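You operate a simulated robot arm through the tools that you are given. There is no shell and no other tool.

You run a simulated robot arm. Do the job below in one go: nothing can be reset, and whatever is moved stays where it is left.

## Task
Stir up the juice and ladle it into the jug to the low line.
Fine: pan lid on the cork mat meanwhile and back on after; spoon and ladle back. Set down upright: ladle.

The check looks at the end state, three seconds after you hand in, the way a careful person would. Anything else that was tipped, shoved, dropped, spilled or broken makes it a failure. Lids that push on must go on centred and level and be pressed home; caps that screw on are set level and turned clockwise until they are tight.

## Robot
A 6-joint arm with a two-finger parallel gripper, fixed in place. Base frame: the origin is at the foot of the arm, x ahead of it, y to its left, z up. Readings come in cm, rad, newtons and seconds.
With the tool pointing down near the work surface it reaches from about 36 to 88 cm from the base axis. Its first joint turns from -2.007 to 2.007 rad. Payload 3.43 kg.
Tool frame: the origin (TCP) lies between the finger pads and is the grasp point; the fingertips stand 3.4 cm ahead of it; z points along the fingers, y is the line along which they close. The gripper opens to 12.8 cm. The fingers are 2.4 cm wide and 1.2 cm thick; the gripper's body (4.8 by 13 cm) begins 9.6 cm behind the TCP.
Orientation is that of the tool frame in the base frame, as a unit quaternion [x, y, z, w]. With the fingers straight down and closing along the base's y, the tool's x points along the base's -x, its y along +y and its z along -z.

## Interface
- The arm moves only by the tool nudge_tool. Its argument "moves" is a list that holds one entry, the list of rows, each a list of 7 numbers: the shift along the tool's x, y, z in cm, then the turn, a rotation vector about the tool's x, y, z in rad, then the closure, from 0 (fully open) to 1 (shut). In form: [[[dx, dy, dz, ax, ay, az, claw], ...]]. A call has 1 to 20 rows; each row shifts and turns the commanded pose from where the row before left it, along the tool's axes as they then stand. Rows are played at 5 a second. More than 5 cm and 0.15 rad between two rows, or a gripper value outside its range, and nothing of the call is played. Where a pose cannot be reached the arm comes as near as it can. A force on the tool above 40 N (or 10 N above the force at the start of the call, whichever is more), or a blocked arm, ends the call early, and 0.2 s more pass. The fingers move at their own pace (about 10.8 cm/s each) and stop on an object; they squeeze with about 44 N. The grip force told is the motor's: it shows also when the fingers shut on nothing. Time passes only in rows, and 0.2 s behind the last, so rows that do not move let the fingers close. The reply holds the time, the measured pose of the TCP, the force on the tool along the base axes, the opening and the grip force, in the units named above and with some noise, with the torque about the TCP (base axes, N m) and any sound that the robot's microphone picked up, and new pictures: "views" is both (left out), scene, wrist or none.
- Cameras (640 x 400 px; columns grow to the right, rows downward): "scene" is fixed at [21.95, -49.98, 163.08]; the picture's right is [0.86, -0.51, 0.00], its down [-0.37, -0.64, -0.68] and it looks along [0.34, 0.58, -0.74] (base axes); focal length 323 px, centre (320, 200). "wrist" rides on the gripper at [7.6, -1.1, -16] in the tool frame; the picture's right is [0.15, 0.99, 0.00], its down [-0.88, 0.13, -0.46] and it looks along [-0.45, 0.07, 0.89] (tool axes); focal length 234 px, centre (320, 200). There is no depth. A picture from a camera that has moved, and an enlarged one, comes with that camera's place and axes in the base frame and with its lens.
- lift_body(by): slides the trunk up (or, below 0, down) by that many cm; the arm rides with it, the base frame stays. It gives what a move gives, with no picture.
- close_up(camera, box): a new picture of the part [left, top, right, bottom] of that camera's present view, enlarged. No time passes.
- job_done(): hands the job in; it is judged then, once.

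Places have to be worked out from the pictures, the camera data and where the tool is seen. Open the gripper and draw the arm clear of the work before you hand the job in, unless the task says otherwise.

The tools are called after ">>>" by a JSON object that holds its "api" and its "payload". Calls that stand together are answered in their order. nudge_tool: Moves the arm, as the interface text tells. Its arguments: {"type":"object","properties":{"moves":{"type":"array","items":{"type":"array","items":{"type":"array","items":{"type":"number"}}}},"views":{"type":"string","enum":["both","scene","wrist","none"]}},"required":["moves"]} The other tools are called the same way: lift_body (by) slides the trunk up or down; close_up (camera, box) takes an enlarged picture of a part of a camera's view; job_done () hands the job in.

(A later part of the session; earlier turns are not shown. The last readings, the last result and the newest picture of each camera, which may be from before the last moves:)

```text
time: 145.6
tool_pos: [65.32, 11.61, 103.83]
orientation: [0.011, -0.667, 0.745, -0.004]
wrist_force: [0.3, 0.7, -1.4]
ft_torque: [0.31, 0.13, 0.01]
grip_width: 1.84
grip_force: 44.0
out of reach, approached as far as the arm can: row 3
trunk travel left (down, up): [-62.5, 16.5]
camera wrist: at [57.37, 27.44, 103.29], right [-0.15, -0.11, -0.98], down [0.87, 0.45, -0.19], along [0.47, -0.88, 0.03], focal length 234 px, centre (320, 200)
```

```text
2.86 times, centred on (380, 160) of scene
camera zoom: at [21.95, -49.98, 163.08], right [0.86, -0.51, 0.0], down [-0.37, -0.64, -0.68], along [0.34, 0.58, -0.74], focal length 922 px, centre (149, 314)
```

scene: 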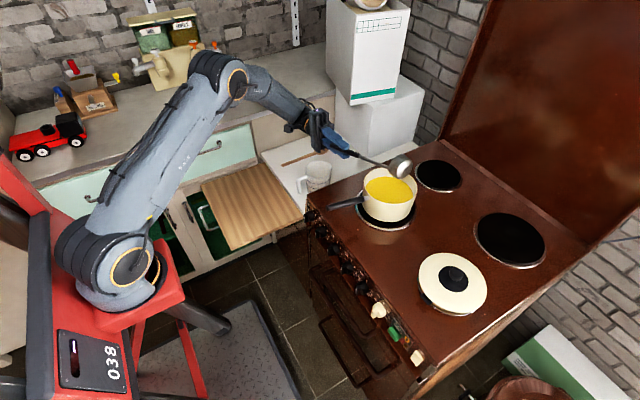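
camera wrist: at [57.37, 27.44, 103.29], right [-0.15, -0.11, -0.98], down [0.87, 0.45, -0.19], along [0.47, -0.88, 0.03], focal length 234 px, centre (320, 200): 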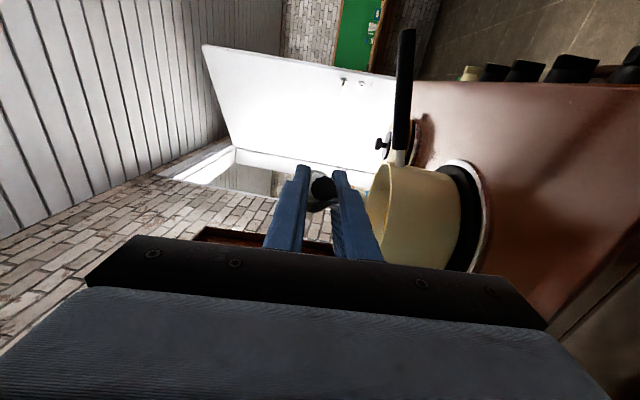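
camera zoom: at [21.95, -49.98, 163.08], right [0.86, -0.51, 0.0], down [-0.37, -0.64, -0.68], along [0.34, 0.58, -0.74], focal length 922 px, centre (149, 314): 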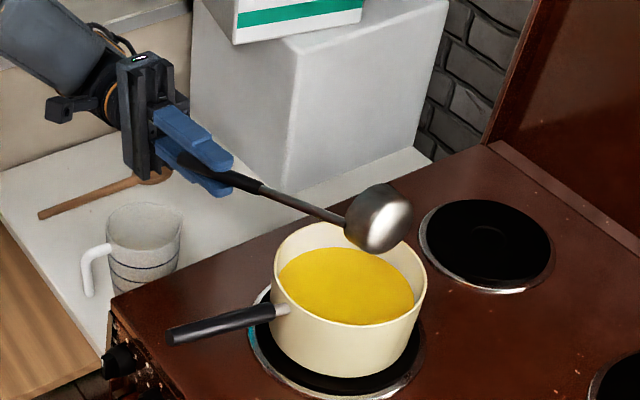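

The ladle has drained. I untilt it back to level over the pan.

>>> {"api": "nudge_tool", "payload": {"moves": [[[0, -1.473, 0.364, -0.1, 0, 0, 1], [0, -1.473, 0.364, -0.1, 0, 0, 1], [0, -1.473, 0.364, -0.1, 0, 0, 1], [0, -1.473, 0.364, -0.1, 0, 0, 1], [0, -1.473, 0.364, -0.1, 0, 0, 1], [0, -1.473, 0.364, -0.1, 0, 0, 1], [0, -1.473, 0.364, -0.1, 0, 0, 1], [0, -1.473, 0.364, -0.1, 0, 0, 1], [0, -1.473, 0.364, -0.1, 0, 0, 1], [0, -1.473, 0.364, -0.1, 0, 0, 1], [0, -1.473, 0.364, -0.1, 0, 0, 1], [0, -1.473, 0.364, -0.1, 0, 0, 1], [0, -1.473, 0.364, -0.1, 0, 0, 1], [0, -1.473, 0.364, -0.1, 0, 0, 1], [0, -1.473, 0.364, -0.1, 0, 0, 1], [0, -1.473, 0.364, -0.1, 0, 0, 1], [0, -1.19, 0.28, -0.081, 0, 0, 1], [0, 0, 0, 0, 0, 0, 1]]]}}

>>> {"api": "close_up", "payload": {"camera": "scene", "box": [320, 90, 440, 230]}}

```text
time: 149.4
tool_pos: [65.24, -6.06, 117.96]
orientation: [0.0, 1.0, -0.009, -0.005]
wrist_force: [-0.5, 0.5, -2.0]
ft_torque: [-0.03, 0.21, 0.0]
grip_width: 1.82
grip_force: 44.0
trunk travel left (down, up): [-62.5, 16.5]
camera wrist: at [57.73, -6.99, 134.03], right [-0.14, 0.99, -0.02], down [0.88, 0.14, 0.45], along [0.44, 0.05, -0.89], focal length 234 px, centre (320, 200)
```

scene: 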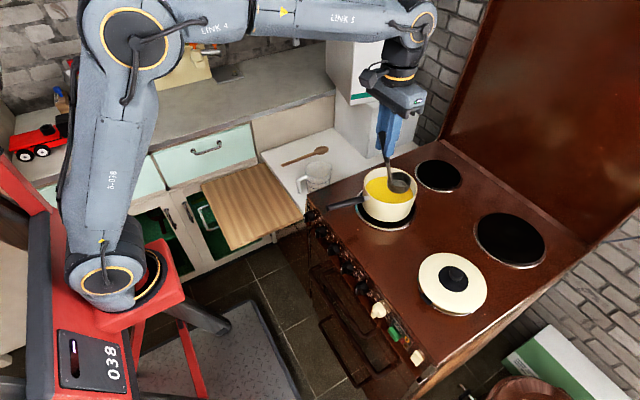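
wrist: 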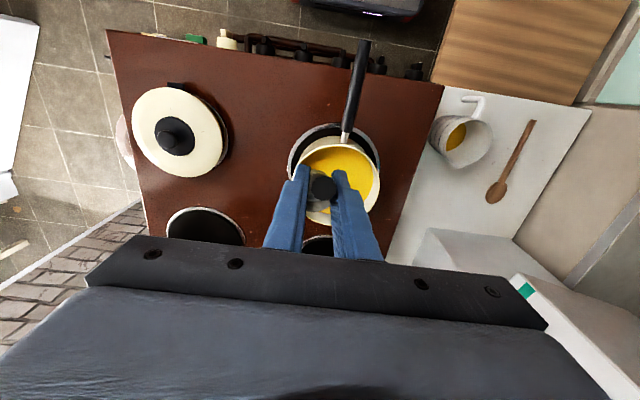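

```text
2.86 times, centred on (380, 160) of scene
camera zoom: at [21.95, -49.98, 163.08], right [0.86, -0.51, 0.0], down [-0.37, -0.64, -0.68], along [0.34, 0.58, -0.74], focal length 922 px, centre (149, 314)
```

zoom: 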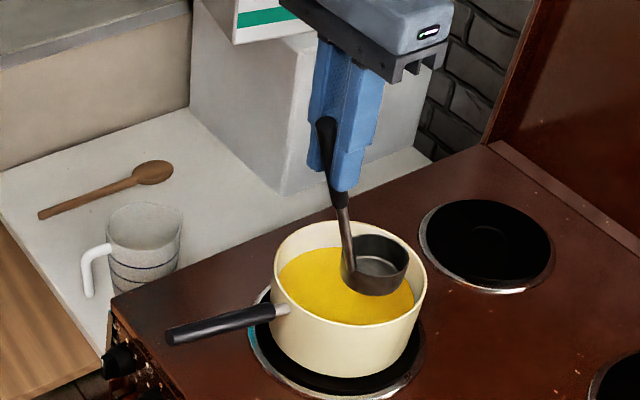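

The ladle is empty and level. I correct tiny tilts and carry it back high over to the board.

>>> {"api": "nudge_tool", "payload": {"moves": [[[0, 0, -2, -0.018, -0.01, 0, 1], [0, 0, -1.5, 0, 0, 0, 1], [1.34, 1.68, 0, 0, 0, 0, 1], [2.68, 3.35, 0, 0, 0, 0, 1], [2.68, 3.35, 0, 0, 0, 0, 1], [2.68, 3.35, 0, 0, 0, 0, 1], [2.68, 3.35, 0, 0, 0, 0, 1], [2.68, 3.35, 0, 0, 0, 0, 1], [2.68, 3.35, 0, 0, 0, 0, 1], [2.68, 3.35, 0, 0, 0, 0, 1], [2.68, 3.35, 0, 0, 0, 0, 1], [2.68, 3.35, 0, 0, 0, 0, 1], [2.68, 3.35, 0, 0, 0, 0, 1], [2.68, 3.35, 0, 0, 0, 0, 1], [1.34, 1.68, 0, 0, 0, 0, 1], [0, 0, 0, 0, 0, 0, 1]]]}}

>>> {"api": "close_up", "payload": {"camera": "scene", "box": [170, 50, 290, 190]}}

```text
time: 152.8
tool_pos: [32.95, 34.05, 121.53]
orientation: [0.001, 1.0, -0.001, 0.001]
wrist_force: [1.2, 0.3, -2.3]
ft_torque: [-0.03, 0.14, 0.0]
grip_width: 1.82
grip_force: 44.2
trunk travel left (down, up): [-62.5, 16.5]
camera wrist: at [25.25, 33.07, 137.47], right [-0.14, 0.99, 0.0], down [0.88, 0.13, 0.46], along [0.45, 0.07, -0.89], focal length 234 px, centre (320, 200)
```

scene: 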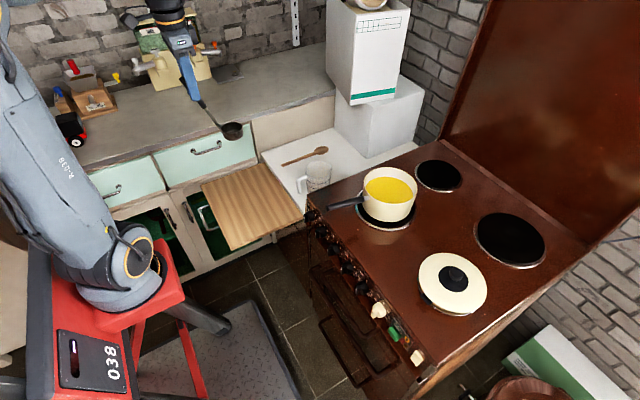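
wrist: 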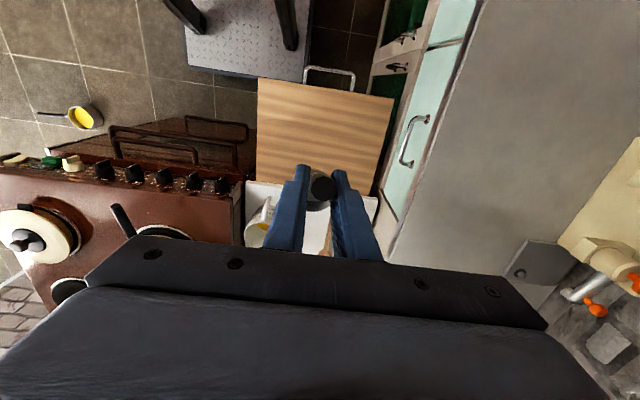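

```text
2.86 times, centred on (230, 120) of scene
camera zoom: at [21.95, -49.98, 163.08], right [0.86, -0.51, 0.0], down [-0.37, -0.64, -0.68], along [0.34, 0.58, -0.74], focal length 922 px, centre (577, 429)
```

zoom: 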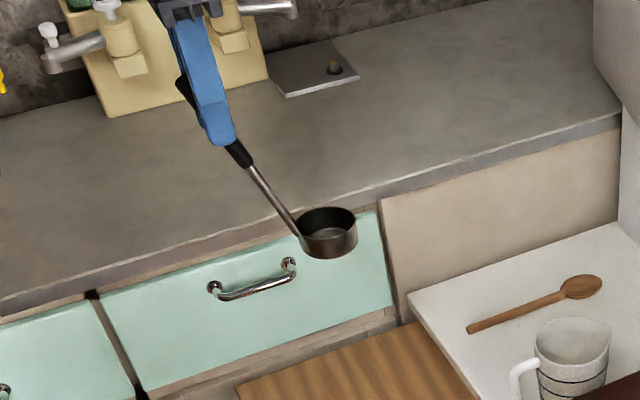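

Same grasp as after picking up. I lower the ladle to just above the board.

>>> {"api": "nudge_tool", "payload": {"moves": [[[0, 0, 4, 0, 0, 0, 1], [-0.1, 0.05, 4, 0, 0, 0, 1], [-0.1, 0.05, 4, 0, 0, 0, 1], [0, 0, 4, 0, 0, 0, 1], [0, 0, 4, 0, 0, 0, 1], [0, 0, 4, 0, 0, 0, 1], [0, 0, 3, 0, 0, 0, 1], [0, 0, 1.5, 0, 0, 0, 1], [0, 0, 1, 0, 0, 0, 1], [0, 0, 0.5, 0, 0, 0, 1], [0, 0, 0, 0, 0, 0, 1]]]}}

>>> {"api": "close_up", "payload": {"camera": "scene", "box": [185, 130, 275, 210]}}

```text
time: 155.2
tool_pos: [33.45, 34.26, 91.47]
orientation: [0.001, 1.0, 0.001, 0.002]
wrist_force: [0.9, -0.6, -1.5]
ft_torque: [0.01, 0.02, 0.0]
grip_width: 1.85
grip_force: 44.0
trunk travel left (down, up): [-62.5, 16.5]
camera wrist: at [25.76, 33.2, 107.33], right [-0.14, 0.99, 0.0], down [0.88, 0.13, 0.46], along [0.45, 0.07, -0.89], focal length 234 px, centre (320, 200)
```

scene: 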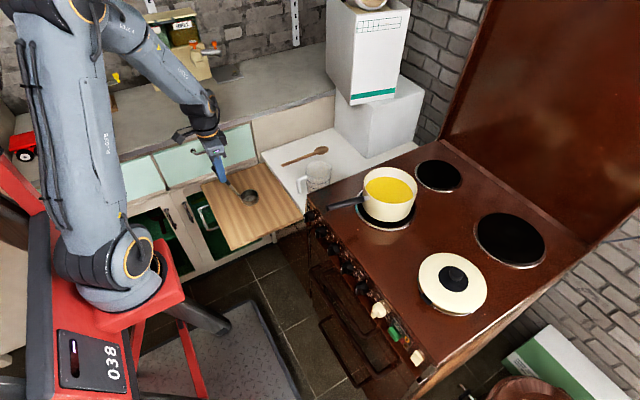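
wrist: 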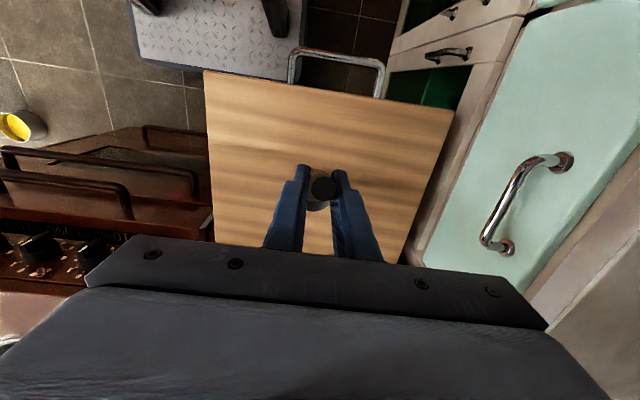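

```text
5.00 times, centred on (230, 170) of scene
camera zoom: at [21.95, -49.98, 163.08], right [0.86, -0.51, 0.0], down [-0.37, -0.64, -0.68], along [0.34, 0.58, -0.74], focal length 1614 px, centre (770, 350)
```

zoom: 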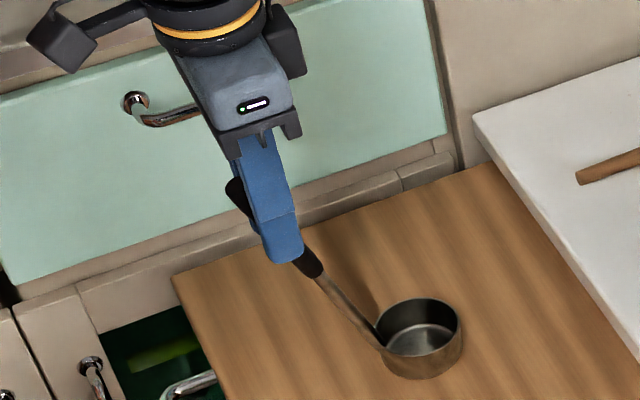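

The torque dropped, suggesting the cup is already touching the board. I lower a tiny bit more to confirm.

>>> {"api": "nudge_tool", "payload": {"moves": [[[0, 0, 0.15, 0, 0, 0, 1], [0, 0, 0.15, 0, 0, 0, 1], [0, 0, 0, 0, 0, 0, 1]]], "views": "none"}}

>>> {"api": "close_up", "payload": {"camera": "scene", "box": [225, 175, 275, 210]}}

```text
time: 156.0
tool_pos: [33.46, 34.38, 91.24]
orientation: [0.0, 1.0, 0.001, 0.001]
wrist_force: [-6.5, -0.8, 22.0]
ft_torque: [0.12, -1.04, -0.01]
grip_width: 1.82
grip_force: 44.1
trunk travel left (down, up): [-62.5, 16.5]
```

```text
11.43 times, centred on (250, 192) of scene
camera zoom: at [21.95, -49.98, 163.08], right [0.86, -0.51, 0.0], down [-0.37, -0.64, -0.68], along [0.34, 0.58, -0.74], focal length 3689 px, centre (1120, 286)
```

zoom: 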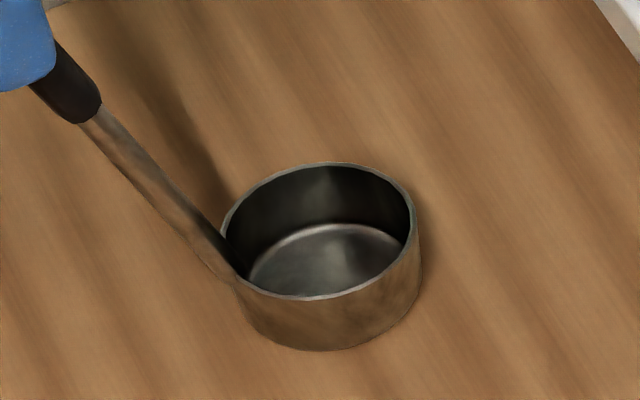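

Firm contact (22 N). I back off 0.2 cm to relieve the load, then check.

>>> {"api": "nudge_tool", "payload": {"moves": [[[0, 0, -0.2, 0, 0, 0, 1], [0, 0, 0, 0, 0, 0, 1]]], "views": "none"}}

```text
time: 156.6
tool_pos: [33.47, 34.28, 91.35]
orientation: [0.001, 1.0, -0.001, 0.001]
wrist_force: [0.1, -0.4, -2.2]
ft_torque: [0.01, 0.14, 0.03]
grip_width: 1.84
grip_force: 44.1
trunk travel left (down, up): [-62.5, 16.5]
```

Just off the board now; I lower 0.1 cm and open the fingers gently.

>>> {"api": "nudge_tool", "payload": {"moves": [[[0, 0, 0.1, 0, 0, 0, 1], [0, 0, 0, 0, 0, 0, 0.83], [0, 0, 0, 0, 0, 0, 0.78], [0, 0, 0, 0, 0, 0, 0.7], [0, 0, 0, 0, 0, 0, 0.55], [0, 0, 0, 0, 0, 0, 0.4], [0, 0, 0, 0, 0, 0, 0.4]]]}}

>>> {"api": "close_up", "payload": {"camera": "scene", "box": [185, 130, 275, 210]}}

>>> {"api": "close_up", "payload": {"camera": "wrist", "box": [240, 100, 400, 230]}}

```text
time: 158.2
tool_pos: [33.45, 34.33, 91.14]
orientation: [0.002, 1.0, 0.0, 0.001]
wrist_force: [0.1, -0.2, -0.3]
ft_torque: [0.01, -0.02, 0.02]
grip_width: 7.68
grip_force: 0.1
trunk travel left (down, up): [-62.5, 16.5]
camera wrist: at [25.75, 33.2, 107.2], right [-0.14, 0.99, 0.0], down [0.88, 0.13, 0.46], along [0.45, 0.07, -0.89], focal length 234 px, centre (320, 200)
```

scene: 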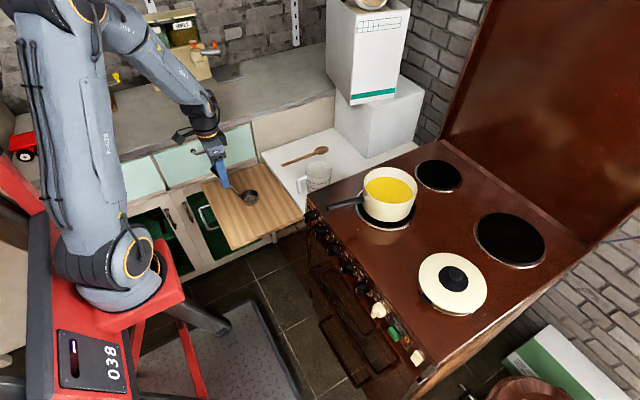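
wrist: 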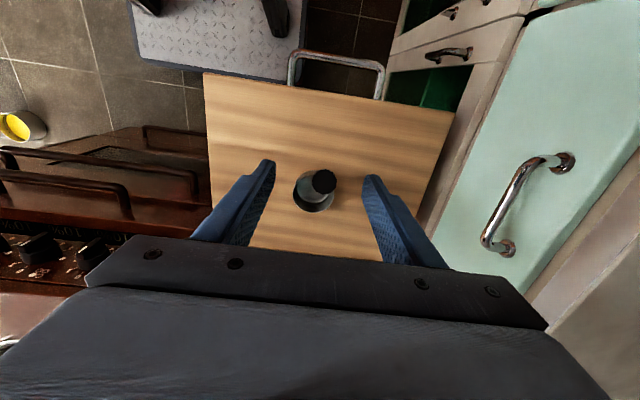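

```text
5.00 times, centred on (230, 170) of scene
camera zoom: at [21.95, -49.98, 163.08], right [0.86, -0.51, 0.0], down [-0.37, -0.64, -0.68], along [0.34, 0.58, -0.74], focal length 1614 px, centre (770, 350)
```

zoom: 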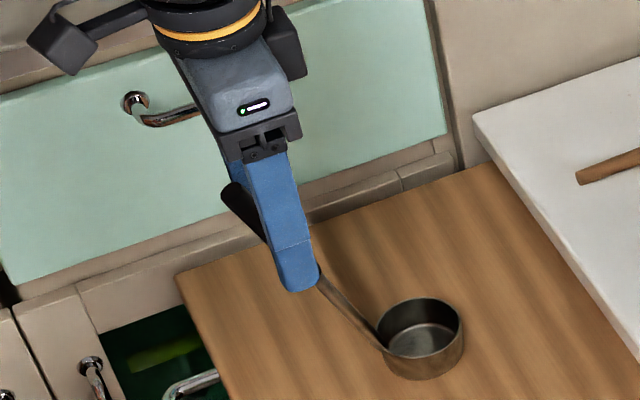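

```text
3.08 times, centred on (320, 165) of wrist
camera zoom: at [25.75, 33.2, 107.2], right [-0.14, 0.99, 0.0], down [0.88, 0.13, 0.46], along [0.45, 0.07, -0.89], focal length 720 px, centre (320, 308)
```

zoom: 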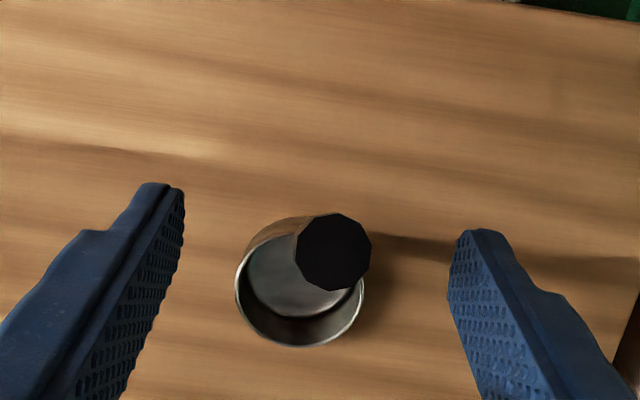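

The ladle stands upright in its old spot. I rise clear and travel over to the lid on the cork mat.

>>> {"api": "nudge_tool", "payload": {"moves": [[[0, 0, -2, 0, 0, 0, 0.4], [0, 0, -3, 0, 0, 0, 0.4], [0, 0, -4, 0, 0, 0, 0.4], [0, 0, -4, 0, 0, 0, 0.4], [0, 0, -4, 0, 0, 0, 0.4], [0, 0, -4, 0, 0, 0, 0.4], [0, 0, -3, 0, 0, 0, 0.4], [0, 0, 0, 0, 0, 0, 0.4]]], "views": "none"}}

>>> {"api": "close_up", "payload": {"camera": "scene", "box": [185, 130, 275, 210]}}

>>> {"api": "nudge_tool", "payload": {"moves": [[[-2.15, -3.94, 0, 0, 0, 0, 0.4], [-2.15, -3.94, 0, 0, 0, 0, 0.4], [-2.15, -3.94, 0, 0, 0, 0, 0.4], [-2.15, -3.94, 0, 0, 0, 0, 0.4], [-2.15, -3.94, 0, 0, 0, 0, 0.4], [-2.15, -3.94, 0, 0, 0, 0, 0.4], [-2.15, -3.94, 0, 0, 0, 0, 0.4], [-2.15, -3.94, 0, 0, 0, 0, 0.4], [-2.15, -3.94, 0, 0, 0, 0, 0.4], [-2.15, -3.94, 0, 0, 0, 0, 0.4], [-2.15, -3.94, 0, 0, 0, 0, 0.4], [-2.15, -3.94, 0, 0, 0, 0, 0.4], [-2.15, -3.94, 0, 0, 0, 0, 0.4], [-2.15, -3.94, 0, 0, 0, 0, 0.4], [-2.15, -3.94, 0, 0, 0, 0, 0.4], [-2.15, -3.94, 0, 0, 0, 0, 0.4], [-2.15, -3.94, 0, 0, 0, 0, 0.4], [0, 0, 0, 0, 0, 0, 0.4]]]}}

>>> {"api": "close_up", "payload": {"camera": "wrist", "box": [240, 90, 400, 230]}}

```text
time: 160.0
tool_pos: [33.41, 34.34, 115.39]
orientation: [0.0, 1.0, 0.001, 0.0]
wrist_force: [0.2, -0.3, 0.3]
ft_torque: [0.0, 0.0, 0.03]
grip_width: 7.68
grip_force: 0.0
trunk travel left (down, up): [-62.5, 16.5]
```

```text
5.00 times, centred on (230, 170) of scene
camera zoom: at [21.95, -49.98, 163.08], right [0.86, -0.51, 0.0], down [-0.37, -0.64, -0.68], along [0.34, 0.58, -0.74], focal length 1614 px, centre (770, 350)
```

zoom: 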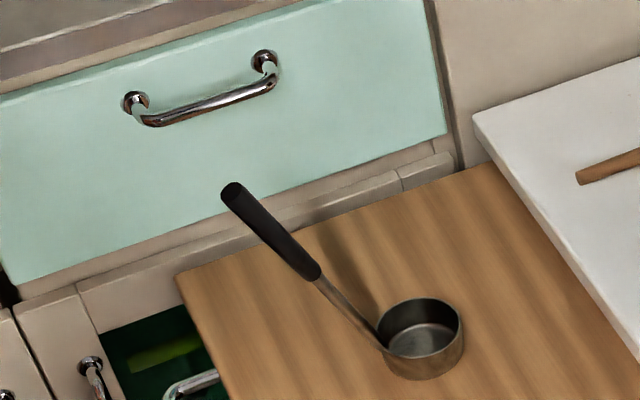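

```text
time: 163.8
tool_pos: [69.88, -32.78, 115.4]
orientation: [0.001, 1.0, 0.0, 0.001]
wrist_force: [0.8, -0.6, 0.2]
ft_torque: [0.01, 0.01, -0.01]
grip_width: 7.65
grip_force: 0.1
trunk travel left (down, up): [-62.5, 16.5]
camera wrist: at [62.16, -33.82, 131.28], right [-0.15, 0.99, 0.0], down [0.88, 0.13, 0.46], along [0.45, 0.07, -0.89], focal length 234 px, centre (320, 200)
```

scene: 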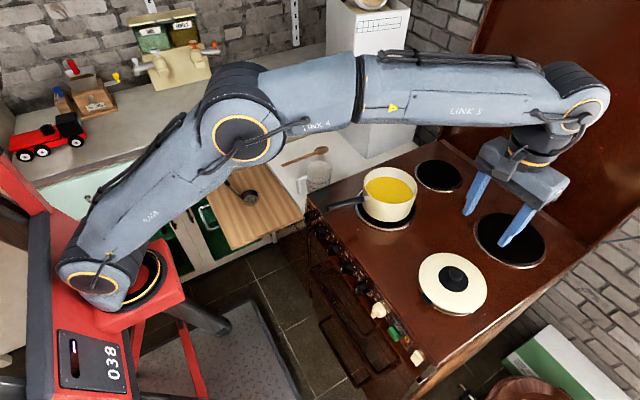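
wrist: 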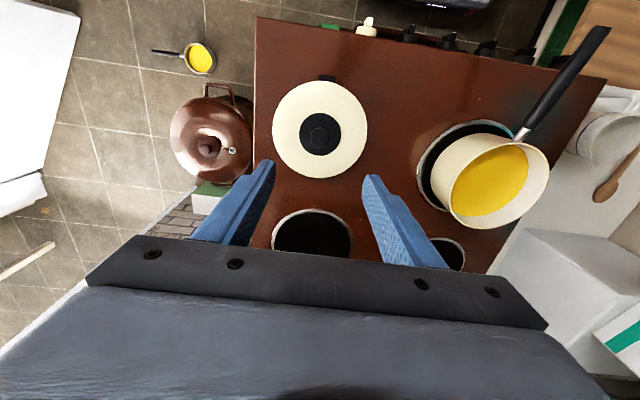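

```text
2.86 times, centred on (320, 160) of wrist
camera zoom: at [62.16, -33.82, 131.28], right [-0.15, 0.99, 0.0], down [0.88, 0.13, 0.46], along [0.45, 0.07, -0.89], focal length 669 px, centre (320, 314)
```

zoom: 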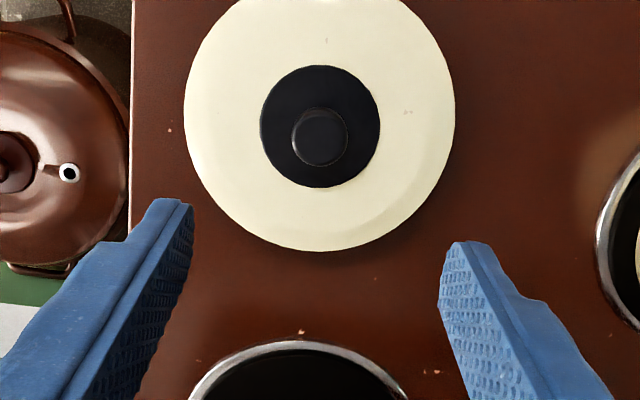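

The ladle is well placed and the lid is untouched. I descend on the knob to the release height (z≈95.1), then close.

>>> {"api": "nudge_tool", "payload": {"moves": [[[-0.1, 0.05, 4, 0, 0, 0, 0.4], [0, 0, 4, 0, 0, 0, 0.4], [0, 0, 4, 0, 0, 0, 0.4], [0, 0, 4, 0, 0, 0, 0.4], [0, 0, 2.3, 0, 0, 0, 0.4], [0, 0, 1.2, 0, 0, 0, 0.4], [0, 0, 0.6, 0, 0, 0, 0.4], [0, 0, 0, 0, 0, 0, 0.4]]], "views": "none"}}

>>> {"api": "close_up", "payload": {"camera": "scene", "box": [380, 220, 520, 330]}}

>>> {"api": "close_up", "payload": {"camera": "wrist", "box": [240, 90, 400, 230]}}

```text
time: 165.6
tool_pos: [70.0, -32.63, 95.24]
orientation: [0.001, 1.0, 0.001, 0.001]
wrist_force: [-0.2, -0.4, -0.1]
ft_torque: [-0.02, 0.03, -0.01]
grip_width: 7.67
grip_force: 0.0
trunk travel left (down, up): [-62.5, 16.5]
```

```text
3.64 times, centred on (450, 275) of scene
camera zoom: at [21.95, -49.98, 163.08], right [0.86, -0.51, 0.0], down [-0.37, -0.64, -0.68], along [0.34, 0.58, -0.74], focal length 1174 px, centre (-153, -73)
```

zoom: 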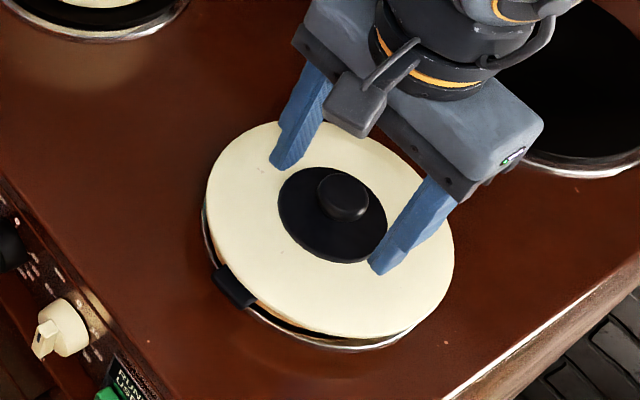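

```text
2.86 times, centred on (320, 160) of wrist
camera zoom: at [62.3, -33.79, 111.12], right [-0.14, 0.99, 0.0], down [0.88, 0.13, 0.46], along [0.45, 0.07, -0.89], focal length 669 px, centre (320, 314)
```

zoom: 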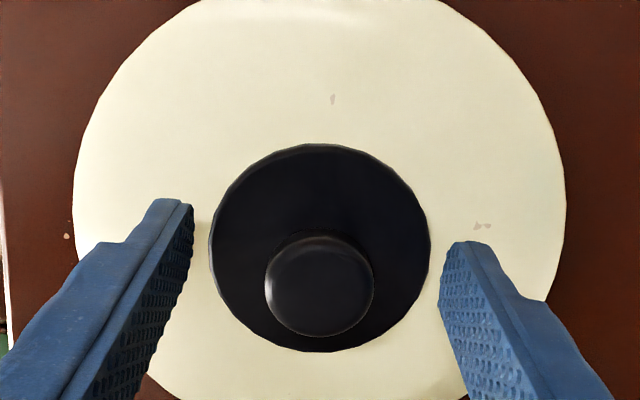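

Centred on the knob. I close and lift.

>>> {"api": "nudge_tool", "payload": {"moves": [[[0, 0, 0.15, 0, 0, 0, 0.6], [0, 0, 0, 0, 0, 0, 0.72], [0, 0, 0, 0, 0, 0, 0.76], [0, 0, 0, 0, 0, 0, 1], [0, 0, 0, 0, 0, 0, 1], [0, 0, 0, 0, 0, 0, 1]]], "views": "none"}}

>>> {"api": "nudge_tool", "payload": {"moves": [[[0, 0, -0.5, 0, 0, 0, 1], [0, 0, -1, 0, 0, 0, 1], [0, 0, -2, 0, 0, 0, 1], [0, 0, -3, 0, 0, 0, 1], [0, 0, -4, 0, 0, 0, 1], [0, 0, -4, 0, 0, 0, 1], [0, 0, -2.5, 0, 0, 0, 1], [0, 0, 0, 0, 0, 0, 1]]]}}

>>> {"api": "close_up", "payload": {"camera": "scene", "box": [380, 180, 540, 320]}}

```text
time: 167.0
tool_pos: [69.97, -32.68, 95.03]
orientation: [0.001, 1.0, 0.0, 0.001]
wrist_force: [0.2, -0.5, -0.1]
ft_torque: [0.0, 0.04, 0.01]
grip_width: 2.94
grip_force: 43.8
trunk travel left (down, up): [-62.5, 16.5]
```

```text
time: 168.8
tool_pos: [69.99, -32.67, 111.99]
orientation: [0.0, 1.0, 0.001, 0.001]
wrist_force: [1.1, 0.3, -1.4]
ft_torque: [0.02, 0.04, 0.01]
grip_width: 2.98
grip_force: 44.0
trunk travel left (down, up): [-62.5, 16.5]
camera wrist: at [62.27, -33.72, 127.93], right [-0.14, 0.99, 0.0], down [0.88, 0.13, 0.46], along [0.45, 0.07, -0.89], focal length 234 px, centre (320, 200)
```

scene: 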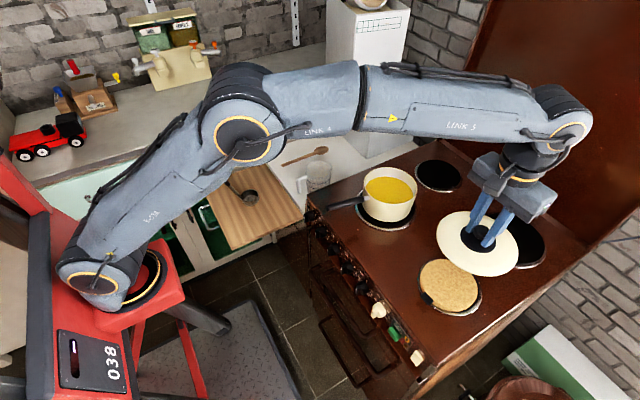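
wrist: 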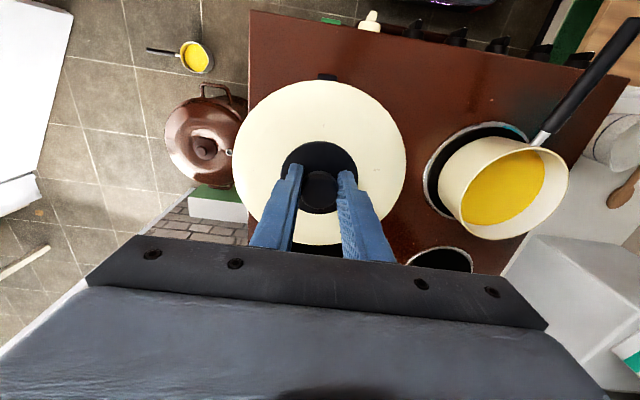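

```text
2.86 times, centred on (460, 250) of scene
camera zoom: at [21.95, -49.98, 163.08], right [0.86, -0.51, 0.0], down [-0.37, -0.64, -0.68], along [0.34, 0.58, -0.74], focal length 922 px, centre (-80, 57)
```

zoom: 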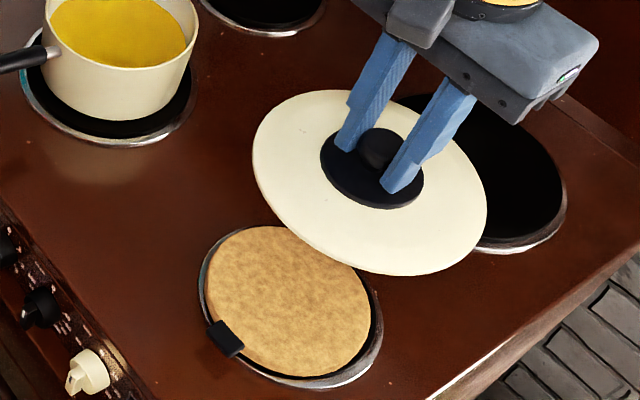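

Lid in hand; I carry it back over the pan at (73.4,-2.5).

>>> {"api": "nudge_tool", "payload": {"moves": [[[-0.2, 1.9, 0, 0, 0, 0, 1], [-0.43, 3.77, 0, 0, 0, 0, 1], [-0.43, 3.77, 0, 0, 0, 0, 1], [-0.43, 3.77, 0, 0, 0, 0, 1], [-0.43, 3.77, 0, 0, 0, 0, 1], [-0.43, 3.77, 0, 0, 0, 0, 1], [-0.43, 3.77, 0, 0, 0, 0, 1], [-0.43, 3.77, 0, 0, 0, 0, 1], [-0.2, 1.88, 0, 0, 0, 0, 1], [0, 0, 0, 0, 0, 0, 1], [0, 0, 0, 0, 0, 0, 1]]]}}

>>> {"api": "close_up", "payload": {"camera": "scene", "box": [340, 110, 440, 220]}}

```text
time: 171.2
tool_pos: [73.76, -2.87, 112.33]
orientation: [0.001, 1.0, 0.0, 0.002]
wrist_force: [-0.1, -0.2, -1.0]
ft_torque: [0.02, 0.02, -0.01]
grip_width: 2.97
grip_force: 43.8
trunk travel left (down, up): [-62.5, 16.5]
camera wrist: at [65.93, -3.9, 128.23], right [-0.14, 0.99, 0.0], down [0.88, 0.13, 0.46], along [0.45, 0.07, -0.89], focal length 234 px, centre (320, 200)
```

scene: 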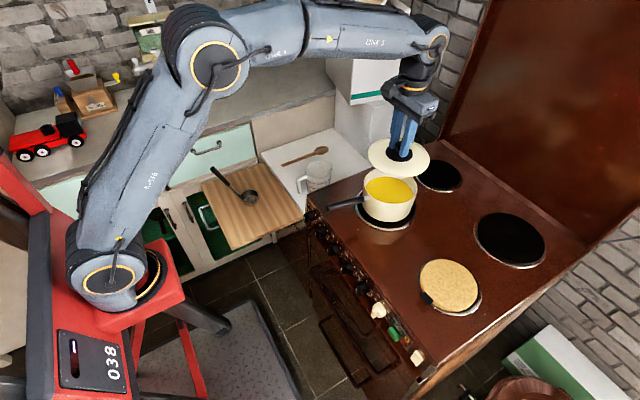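
wrist: 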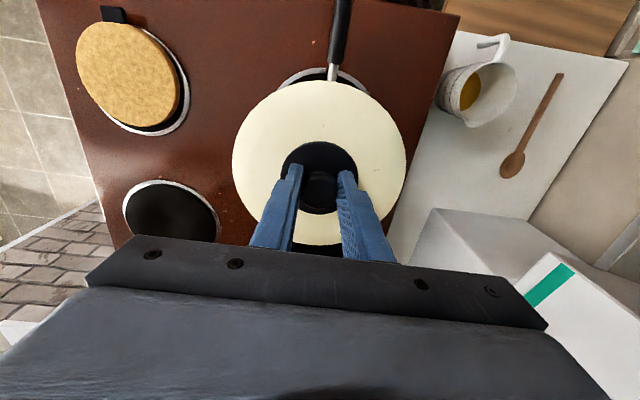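

```text
3.64 times, centred on (390, 165) of scene
camera zoom: at [21.95, -49.98, 163.08], right [0.86, -0.51, 0.0], down [-0.37, -0.64, -0.68], along [0.34, 0.58, -0.74], focal length 1174 px, centre (66, 327)
```

zoom: 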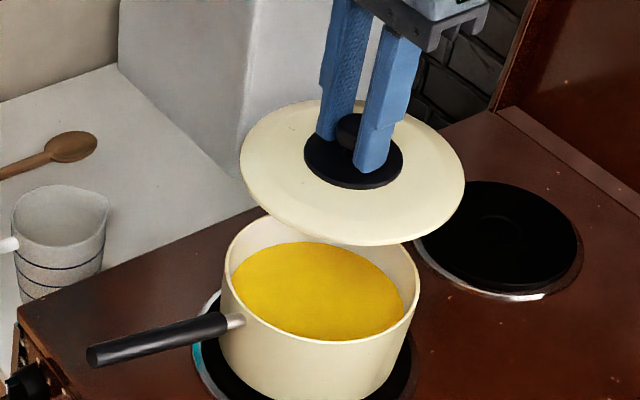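

Compared with the lift-off picture the lid is ~0.4 cm off in x and 0.3 cm in y. I correct and descend partway.

>>> {"api": "nudge_tool", "payload": {"moves": [[[0.36, 0.3, 2, 0, 0, 0, 1], [0, 0, 3, 0, 0, 0, 1], [0, 0, 2, 0, 0, 0, 1], [0, 0, 1, 0, 0, 0, 1], [0, 0, 0, 0, 0, 0, 1], [0, 0, 0, 0, 0, 0, 1]]], "views": "none"}}

>>> {"api": "nudge_tool", "payload": {"moves": [[[0, 0, 0, 0, 0, 0, 1]]], "views": "none"}}

>>> {"api": "close_up", "payload": {"camera": "scene", "box": [340, 130, 440, 220]}}

>>> {"api": "close_up", "payload": {"camera": "wrist", "box": [220, 60, 420, 240]}}

```text
time: 172.6
tool_pos: [73.15, -2.15, 104.25]
orientation: [0.0, 1.0, 0.0, 0.001]
wrist_force: [0.0, -0.2, -1.7]
ft_torque: [-0.02, 0.0, 0.02]
grip_width: 2.96
grip_force: 44.2
trunk travel left (down, up): [-62.5, 16.5]
```

```text
time: 173.0
tool_pos: [73.25, -2.15, 104.2]
orientation: [0.0, 1.0, 0.0, 0.001]
wrist_force: [0.7, -0.3, -2.2]
ft_torque: [0.01, 0.03, -0.02]
grip_width: 2.98
grip_force: 43.6
trunk travel left (down, up): [-62.5, 16.5]
```

```text
4.44 times, centred on (390, 175) of scene
camera zoom: at [21.95, -49.98, 163.08], right [0.86, -0.51, 0.0], down [-0.37, -0.64, -0.68], along [0.34, 0.58, -0.74], focal length 1435 px, centre (9, 311)
```

zoom: 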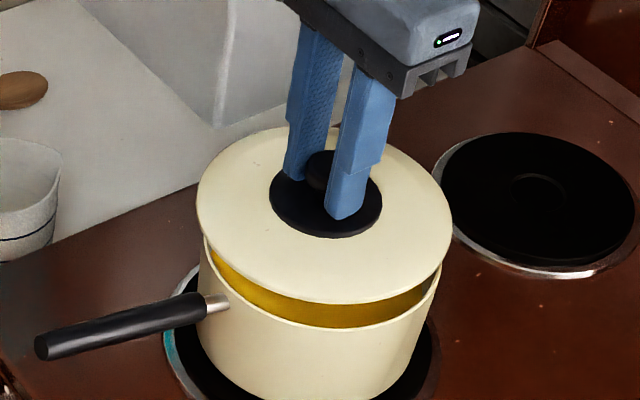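

```text
2.22 times, centred on (320, 150) of wrist
camera zoom: at [65.44, -3.27, 120.16], right [-0.14, 0.99, 0.0], down [0.88, 0.13, 0.46], along [0.45, 0.07, -0.89], focal length 520 px, centre (320, 311)
```

zoom: 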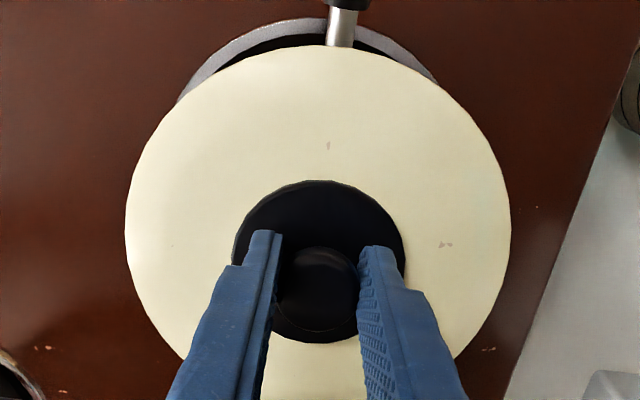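

Readings and picture agree that it now sits ~(−0.2,+0.35) cm off. I correct by that and check again.

>>> {"api": "nudge_tool", "payload": {"moves": [[[-0.2, -0.33, 0.5, 0, 0, 0, 1], [0, 0, 0.5, 0, 0, 0, 1], [0, 0, 0, 0, 0, 0, 1], [0, 0, 0, 0, 0, 0, 1], [0, 0, 0, 0, 0, 0, 1]]], "views": "none"}}

>>> {"api": "nudge_tool", "payload": {"moves": [[[0, 0, 0, 0, 0, 0, 1]]], "views": "none"}}

>>> {"api": "close_up", "payload": {"camera": "scene", "box": [340, 130, 440, 220]}}

```text
time: 174.2
tool_pos: [73.36, -2.62, 103.12]
orientation: [0.0, 1.0, 0.0, 0.001]
wrist_force: [0.1, 0.2, -2.3]
ft_torque: [0.03, 0.03, -0.01]
grip_width: 2.96
grip_force: 44.2
trunk travel left (down, up): [-62.5, 16.5]
```

```text
time: 174.6
tool_pos: [73.29, -2.54, 103.12]
orientation: [0.001, 1.0, 0.0, 0.002]
wrist_force: [0.1, 1.1, -1.2]
ft_torque: [-0.03, -0.01, -0.02]
grip_width: 2.99
grip_force: 44.2
trunk travel left (down, up): [-62.5, 16.5]
```

```text
4.44 times, centred on (390, 175) of scene
camera zoom: at [21.95, -49.98, 163.08], right [0.86, -0.51, 0.0], down [-0.37, -0.64, -0.68], along [0.34, 0.58, -0.74], focal length 1435 px, centre (9, 311)
```

zoom: 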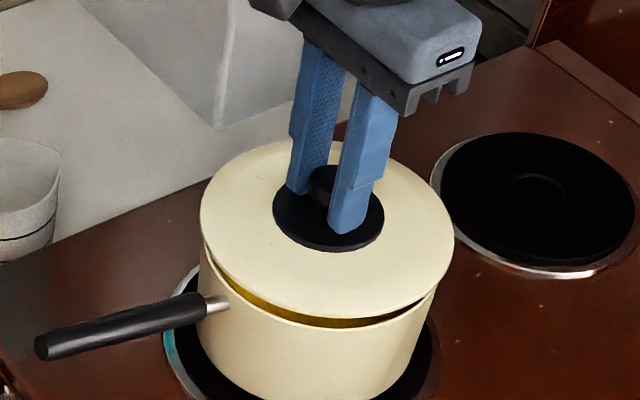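

Aligned at (73.3,-2.55). I lower the last 1.7 cm in small steps.

>>> {"api": "nudge_tool", "payload": {"moves": [[[-0.07, 0.04, 0.5, 0, 0, 0, 1], [0, 0, 0.4, 0, 0, 0, 1], [0, 0, 0.3, 0, 0, 0, 1], [0, 0, 0.3, 0, 0, 0, 1], [0, 0, 0.15, 0, 0, 0, 1], [0, 0, 0, 0, 0, 0, 1]]], "views": "none"}}

>>> {"api": "close_up", "payload": {"camera": "scene", "box": [340, 130, 440, 220]}}

```text
time: 176.0
tool_pos: [73.36, -2.72, 101.47]
orientation: [0.001, 1.0, 0.0, 0.001]
wrist_force: [0.4, 0.8, -1.4]
ft_torque: [-0.02, 0.04, -0.01]
grip_width: 2.96
grip_force: 43.9
trunk travel left (down, up): [-62.5, 16.5]
```

```text
4.44 times, centred on (390, 175) of scene
camera zoom: at [21.95, -49.98, 163.08], right [0.86, -0.51, 0.0], down [-0.37, -0.64, -0.68], along [0.34, 0.58, -0.74], focal length 1435 px, centre (9, 311)
```

zoom: 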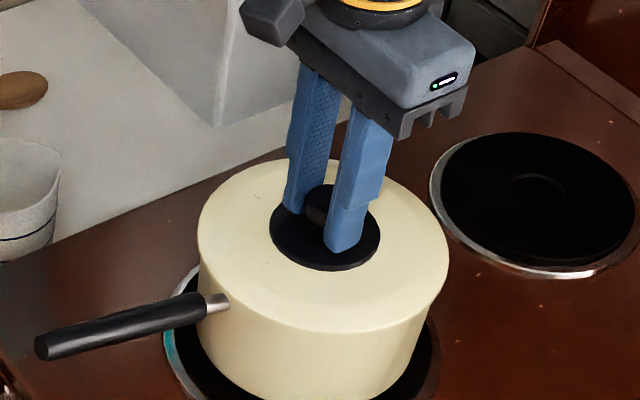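

It looks nearly seated just like at the start. I press gently down until contact force shows.

>>> {"api": "nudge_tool", "payload": {"moves": [[[0, 0.1, 0.1, 0, 0, 0, 1], [0, 0, 0.1, 0, 0, 0, 1], [0, 0, 0, 0, 0, 0, 1]]], "views": "none"}}

```text
time: 176.8
tool_pos: [73.34, -2.49, 101.46]
orientation: [0.001, 1.0, 0.0, 0.002]
wrist_force: [-1.6, 0.6, 11.4]
ft_torque: [0.01, 0.92, -0.01]
grip_width: 2.96
grip_force: 44.0
trunk travel left (down, up): [-62.5, 16.5]
```

Contact at the same height as originally (101.46), slightly one-sided. I release and inspect the seating.

>>> {"api": "nudge_tool", "payload": {"moves": [[[0, 0, 0, 0, 0, 0, 0.74], [0, 0, 0, 0, 0, 0, 0.65], [0, 0, 0, 0, 0, 0, 0.5], [0, 0, 0, 0, 0, 0, 0.5], [0, 0, -1.5, 0, 0, 0, 0.5], [0, 0, -3, 0, 0, 0, 0.5], [0, 0, -3, 0, 0, 0, 0.5], [0, 0, 0, 0, 0, 0, 0.5]]]}}

>>> {"api": "close_up", "payload": {"camera": "scene", "box": [350, 155, 430, 230]}}

>>> {"api": "close_up", "payload": {"camera": "wrist", "box": [220, 60, 420, 240]}}

```text
time: 178.6
tool_pos: [73.32, -2.22, 108.9]
orientation: [0.001, 1.0, 0.0, 0.001]
wrist_force: [0.6, -0.1, -0.1]
ft_torque: [0.01, -0.01, -0.03]
grip_width: 6.44
grip_force: 0.2
trunk travel left (down, up): [-62.5, 16.5]
camera wrist: at [65.66, -3.33, 124.84], right [-0.14, 0.99, 0.0], down [0.88, 0.13, 0.46], along [0.45, 0.07, -0.89], focal length 234 px, centre (320, 200)
```

scene: 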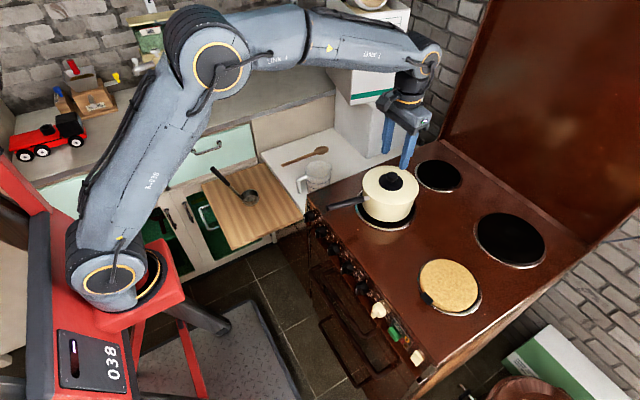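
wrist: 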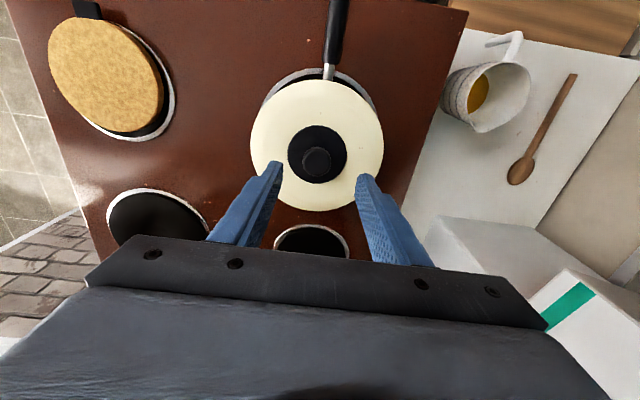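

```text
5.33 times, centred on (390, 192) of scene
camera zoom: at [21.95, -49.98, 163.08], right [0.86, -0.51, 0.0], down [-0.37, -0.64, -0.68], along [0.34, 0.58, -0.74], focal length 1722 px, centre (-53, 240)
```

zoom: 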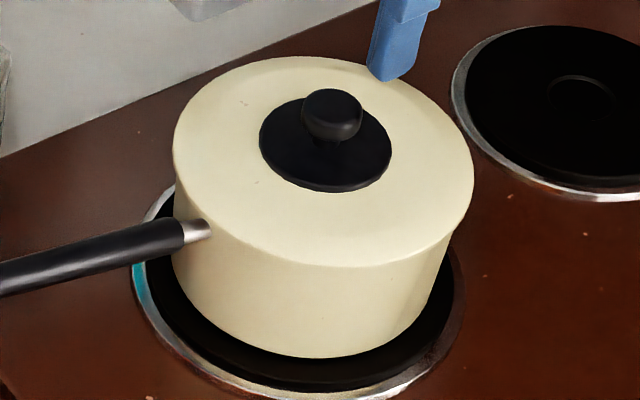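

```text
2.22 times, centred on (320, 150) of wrist
camera zoom: at [65.66, -3.33, 124.84], right [-0.14, 0.99, 0.0], down [0.88, 0.13, 0.46], along [0.45, 0.07, -0.89], focal length 520 px, centre (320, 311)
```

zoom: 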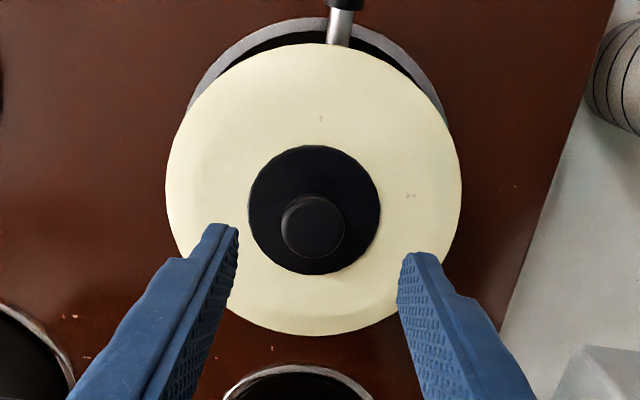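

The lid matches its starting picture exactly (knob and edges to within a pixel). To be sure it is home, I close the fingers and press lightly down on the knob.

>>> {"api": "nudge_tool", "payload": {"moves": [[[-0.1, -0.25, 0, 0, 0, 0, 1], [0, 0, 0, 0, 0, 0, 1], [0, 0, 0, 0, 0, 0, 1], [0, 0, 0, 0, 0, 0, 1], [0, 0, 2, 0, 0, 0, 1], [0, 0, 1, 0, 0, 0, 1], [0, 0, 0.5, 0, 0, 0, 1], [0, 0, 0, 0, 0, 0, 1]]], "views": "none"}}

>>> {"api": "close_up", "payload": {"camera": "scene", "box": [350, 125, 430, 205]}}

>>> {"api": "close_up", "payload": {"camera": "wrist", "box": [260, 100, 380, 220]}}

```text
time: 180.4
tool_pos: [73.51, -2.77, 105.17]
orientation: [0.001, 1.0, 0.0, 0.002]
wrist_force: [0.2, -0.3, -0.1]
ft_torque: [0.0, -0.03, 0.01]
grip_width: 0.0
grip_force: 33.4
trunk travel left (down, up): [-62.5, 16.5]
```

```text
5.00 times, centred on (390, 165) of scene
camera zoom: at [21.95, -49.98, 163.08], right [0.86, -0.51, 0.0], down [-0.37, -0.64, -0.68], along [0.34, 0.58, -0.74], focal length 1614 px, centre (-30, 375)
```

zoom: 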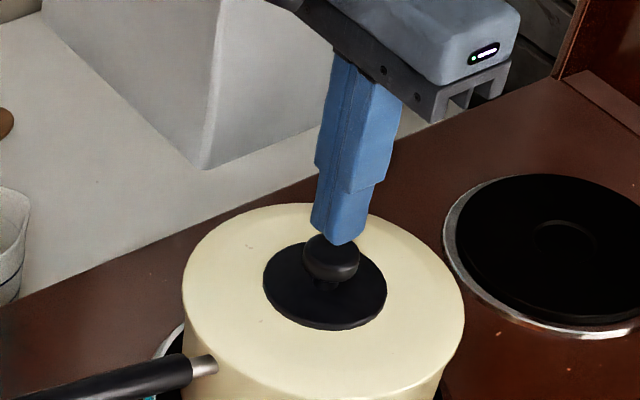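

```text
3.33 times, centred on (320, 160) of wrist
camera zoom: at [65.84, -3.83, 121.16], right [-0.15, 0.99, 0.0], down [0.88, 0.13, 0.46], along [0.45, 0.07, -0.89], focal length 781 px, centre (320, 333)
```

zoom: 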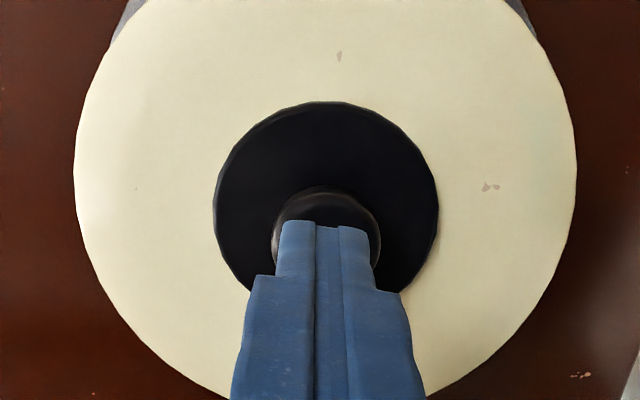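

The closed fingertips are just above the knob. I lower in small steps to press.

>>> {"api": "nudge_tool", "payload": {"moves": [[[0, 0.1, 0.3, 0, 0, 0, 1], [0, 0, 0.2, 0, 0, 0, 1], [0, 0, 0.15, 0, 0, 0, 1], [0, 0, 0, 0, 0, 0, 1]]], "views": "none"}}

```text
time: 181.4
tool_pos: [73.47, -2.63, 104.6]
orientation: [0.001, 1.0, 0.0, 0.0]
wrist_force: [-0.4, 0.2, -0.3]
ft_torque: [-0.05, -0.02, 0.03]
grip_width: 0.0
grip_force: 32.8
trunk travel left (down, up): [-62.5, 16.5]
```

No contact yet; I continue down in 0.1–0.15 cm steps.

>>> {"api": "nudge_tool", "payload": {"moves": [[[0, 0, 0.15, 0, 0, 0, 1], [0, 0, 0.1, 0, 0, 0, 1], [0, 0, 0, 0, 0, 0, 1]]], "views": "none"}}

>>> {"api": "close_up", "payload": {"camera": "scene", "box": [350, 125, 430, 205]}}

```text
time: 182.2
tool_pos: [73.4, -2.63, 104.44]
orientation: [0.001, 1.0, 0.001, 0.001]
wrist_force: [-0.3, 0.6, 1.0]
ft_torque: [-0.01, 0.01, -0.02]
grip_width: 0.0
grip_force: 33.0
trunk travel left (down, up): [-62.5, 16.5]
```

```text
5.00 times, centred on (390, 165) of scene
camera zoom: at [21.95, -49.98, 163.08], right [0.86, -0.51, 0.0], down [-0.37, -0.64, -0.68], along [0.34, 0.58, -0.74], focal length 1614 px, centre (-30, 375)
```

zoom: 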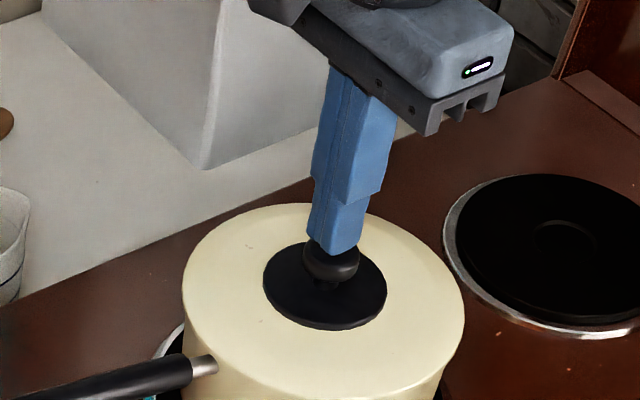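

Just touching (≈1 N). Two more small steps to press.

>>> {"api": "nudge_tool", "payload": {"moves": [[[0, 0, 0.1, 0, 0, 0, 1], [0, 0, 0.1, 0, 0, 0, 1], [0, 0, 0, 0, 0, 0, 1]]], "views": "none"}}

```text
time: 183.0
tool_pos: [73.29, -2.57, 104.15]
orientation: [0.001, 1.0, 0.0, 0.002]
wrist_force: [-0.7, 0.4, 0.8]
ft_torque: [0.02, -0.01, -0.01]
grip_width: 0.02
grip_force: 33.1
trunk travel left (down, up): [-62.5, 16.5]
```

>>> {"api": "nudge_tool", "payload": {"moves": [[[0, 0, 0.1, 0, 0, 0, 1], [0, 0, 0.1, 0, 0, 0, 1], [0, 0, 0, 0, 0, 0, 1]]], "views": "none"}}

>>> {"api": "close_up", "payload": {"camera": "scene", "box": [360, 145, 420, 195]}}

```text
time: 183.8
tool_pos: [73.44, -2.56, 104.05]
orientation: [0.001, 1.0, 0.0, 0.002]
wrist_force: [0.3, -0.5, 0.8]
ft_torque: [0.0, 0.01, 0.01]
grip_width: 0.0
grip_force: 33.3
trunk travel left (down, up): [-62.5, 16.5]
```

```text
8.00 times, centred on (390, 170) of scene
camera zoom: at [21.95, -49.98, 163.08], right [0.86, -0.51, 0.0], down [-0.37, -0.64, -0.68], along [0.34, 0.58, -0.74], focal length 2582 px, centre (-240, 440)
```

zoom: 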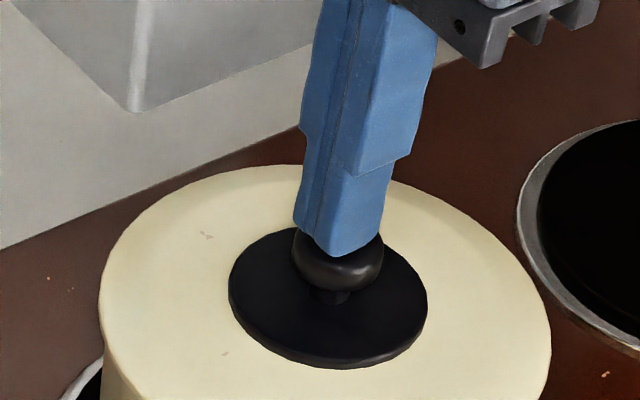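

Almost touching the knob top; I continue with two 0.15 cm steps.

>>> {"api": "nudge_tool", "payload": {"moves": [[[0, 0, 0.15, 0, 0, 0, 1], [0, 0, 0.15, 0, 0, 0, 1], [0, 0, 0, 0, 0, 0, 1]]], "views": "none"}}

```text
time: 184.6
tool_pos: [73.44, -2.59, 103.65]
orientation: [0.001, 1.0, -0.001, 0.0]
wrist_force: [-0.2, -0.9, -0.3]
ft_torque: [0.02, -0.01, -0.01]
grip_width: 0.02
grip_force: 32.6
trunk travel left (down, up): [-62.5, 16.5]
```

>>> {"api": "nudge_tool", "payload": {"moves": [[[0, 0, 0.12, 0, 0, 0, 1], [0, 0, 0.12, 0, 0, 0, 1], [0, 0, 0, 0, 0, 0, 1]]], "views": "none"}}

```text
time: 185.4
tool_pos: [73.43, -2.57, 103.62]
orientation: [0.0, 1.0, 0.0, 0.003]
wrist_force: [-3.5, 1.5, 19.5]
ft_torque: [0.05, 0.35, -0.11]
grip_width: 0.02
grip_force: 32.8
trunk travel left (down, up): [-62.5, 16.5]
```

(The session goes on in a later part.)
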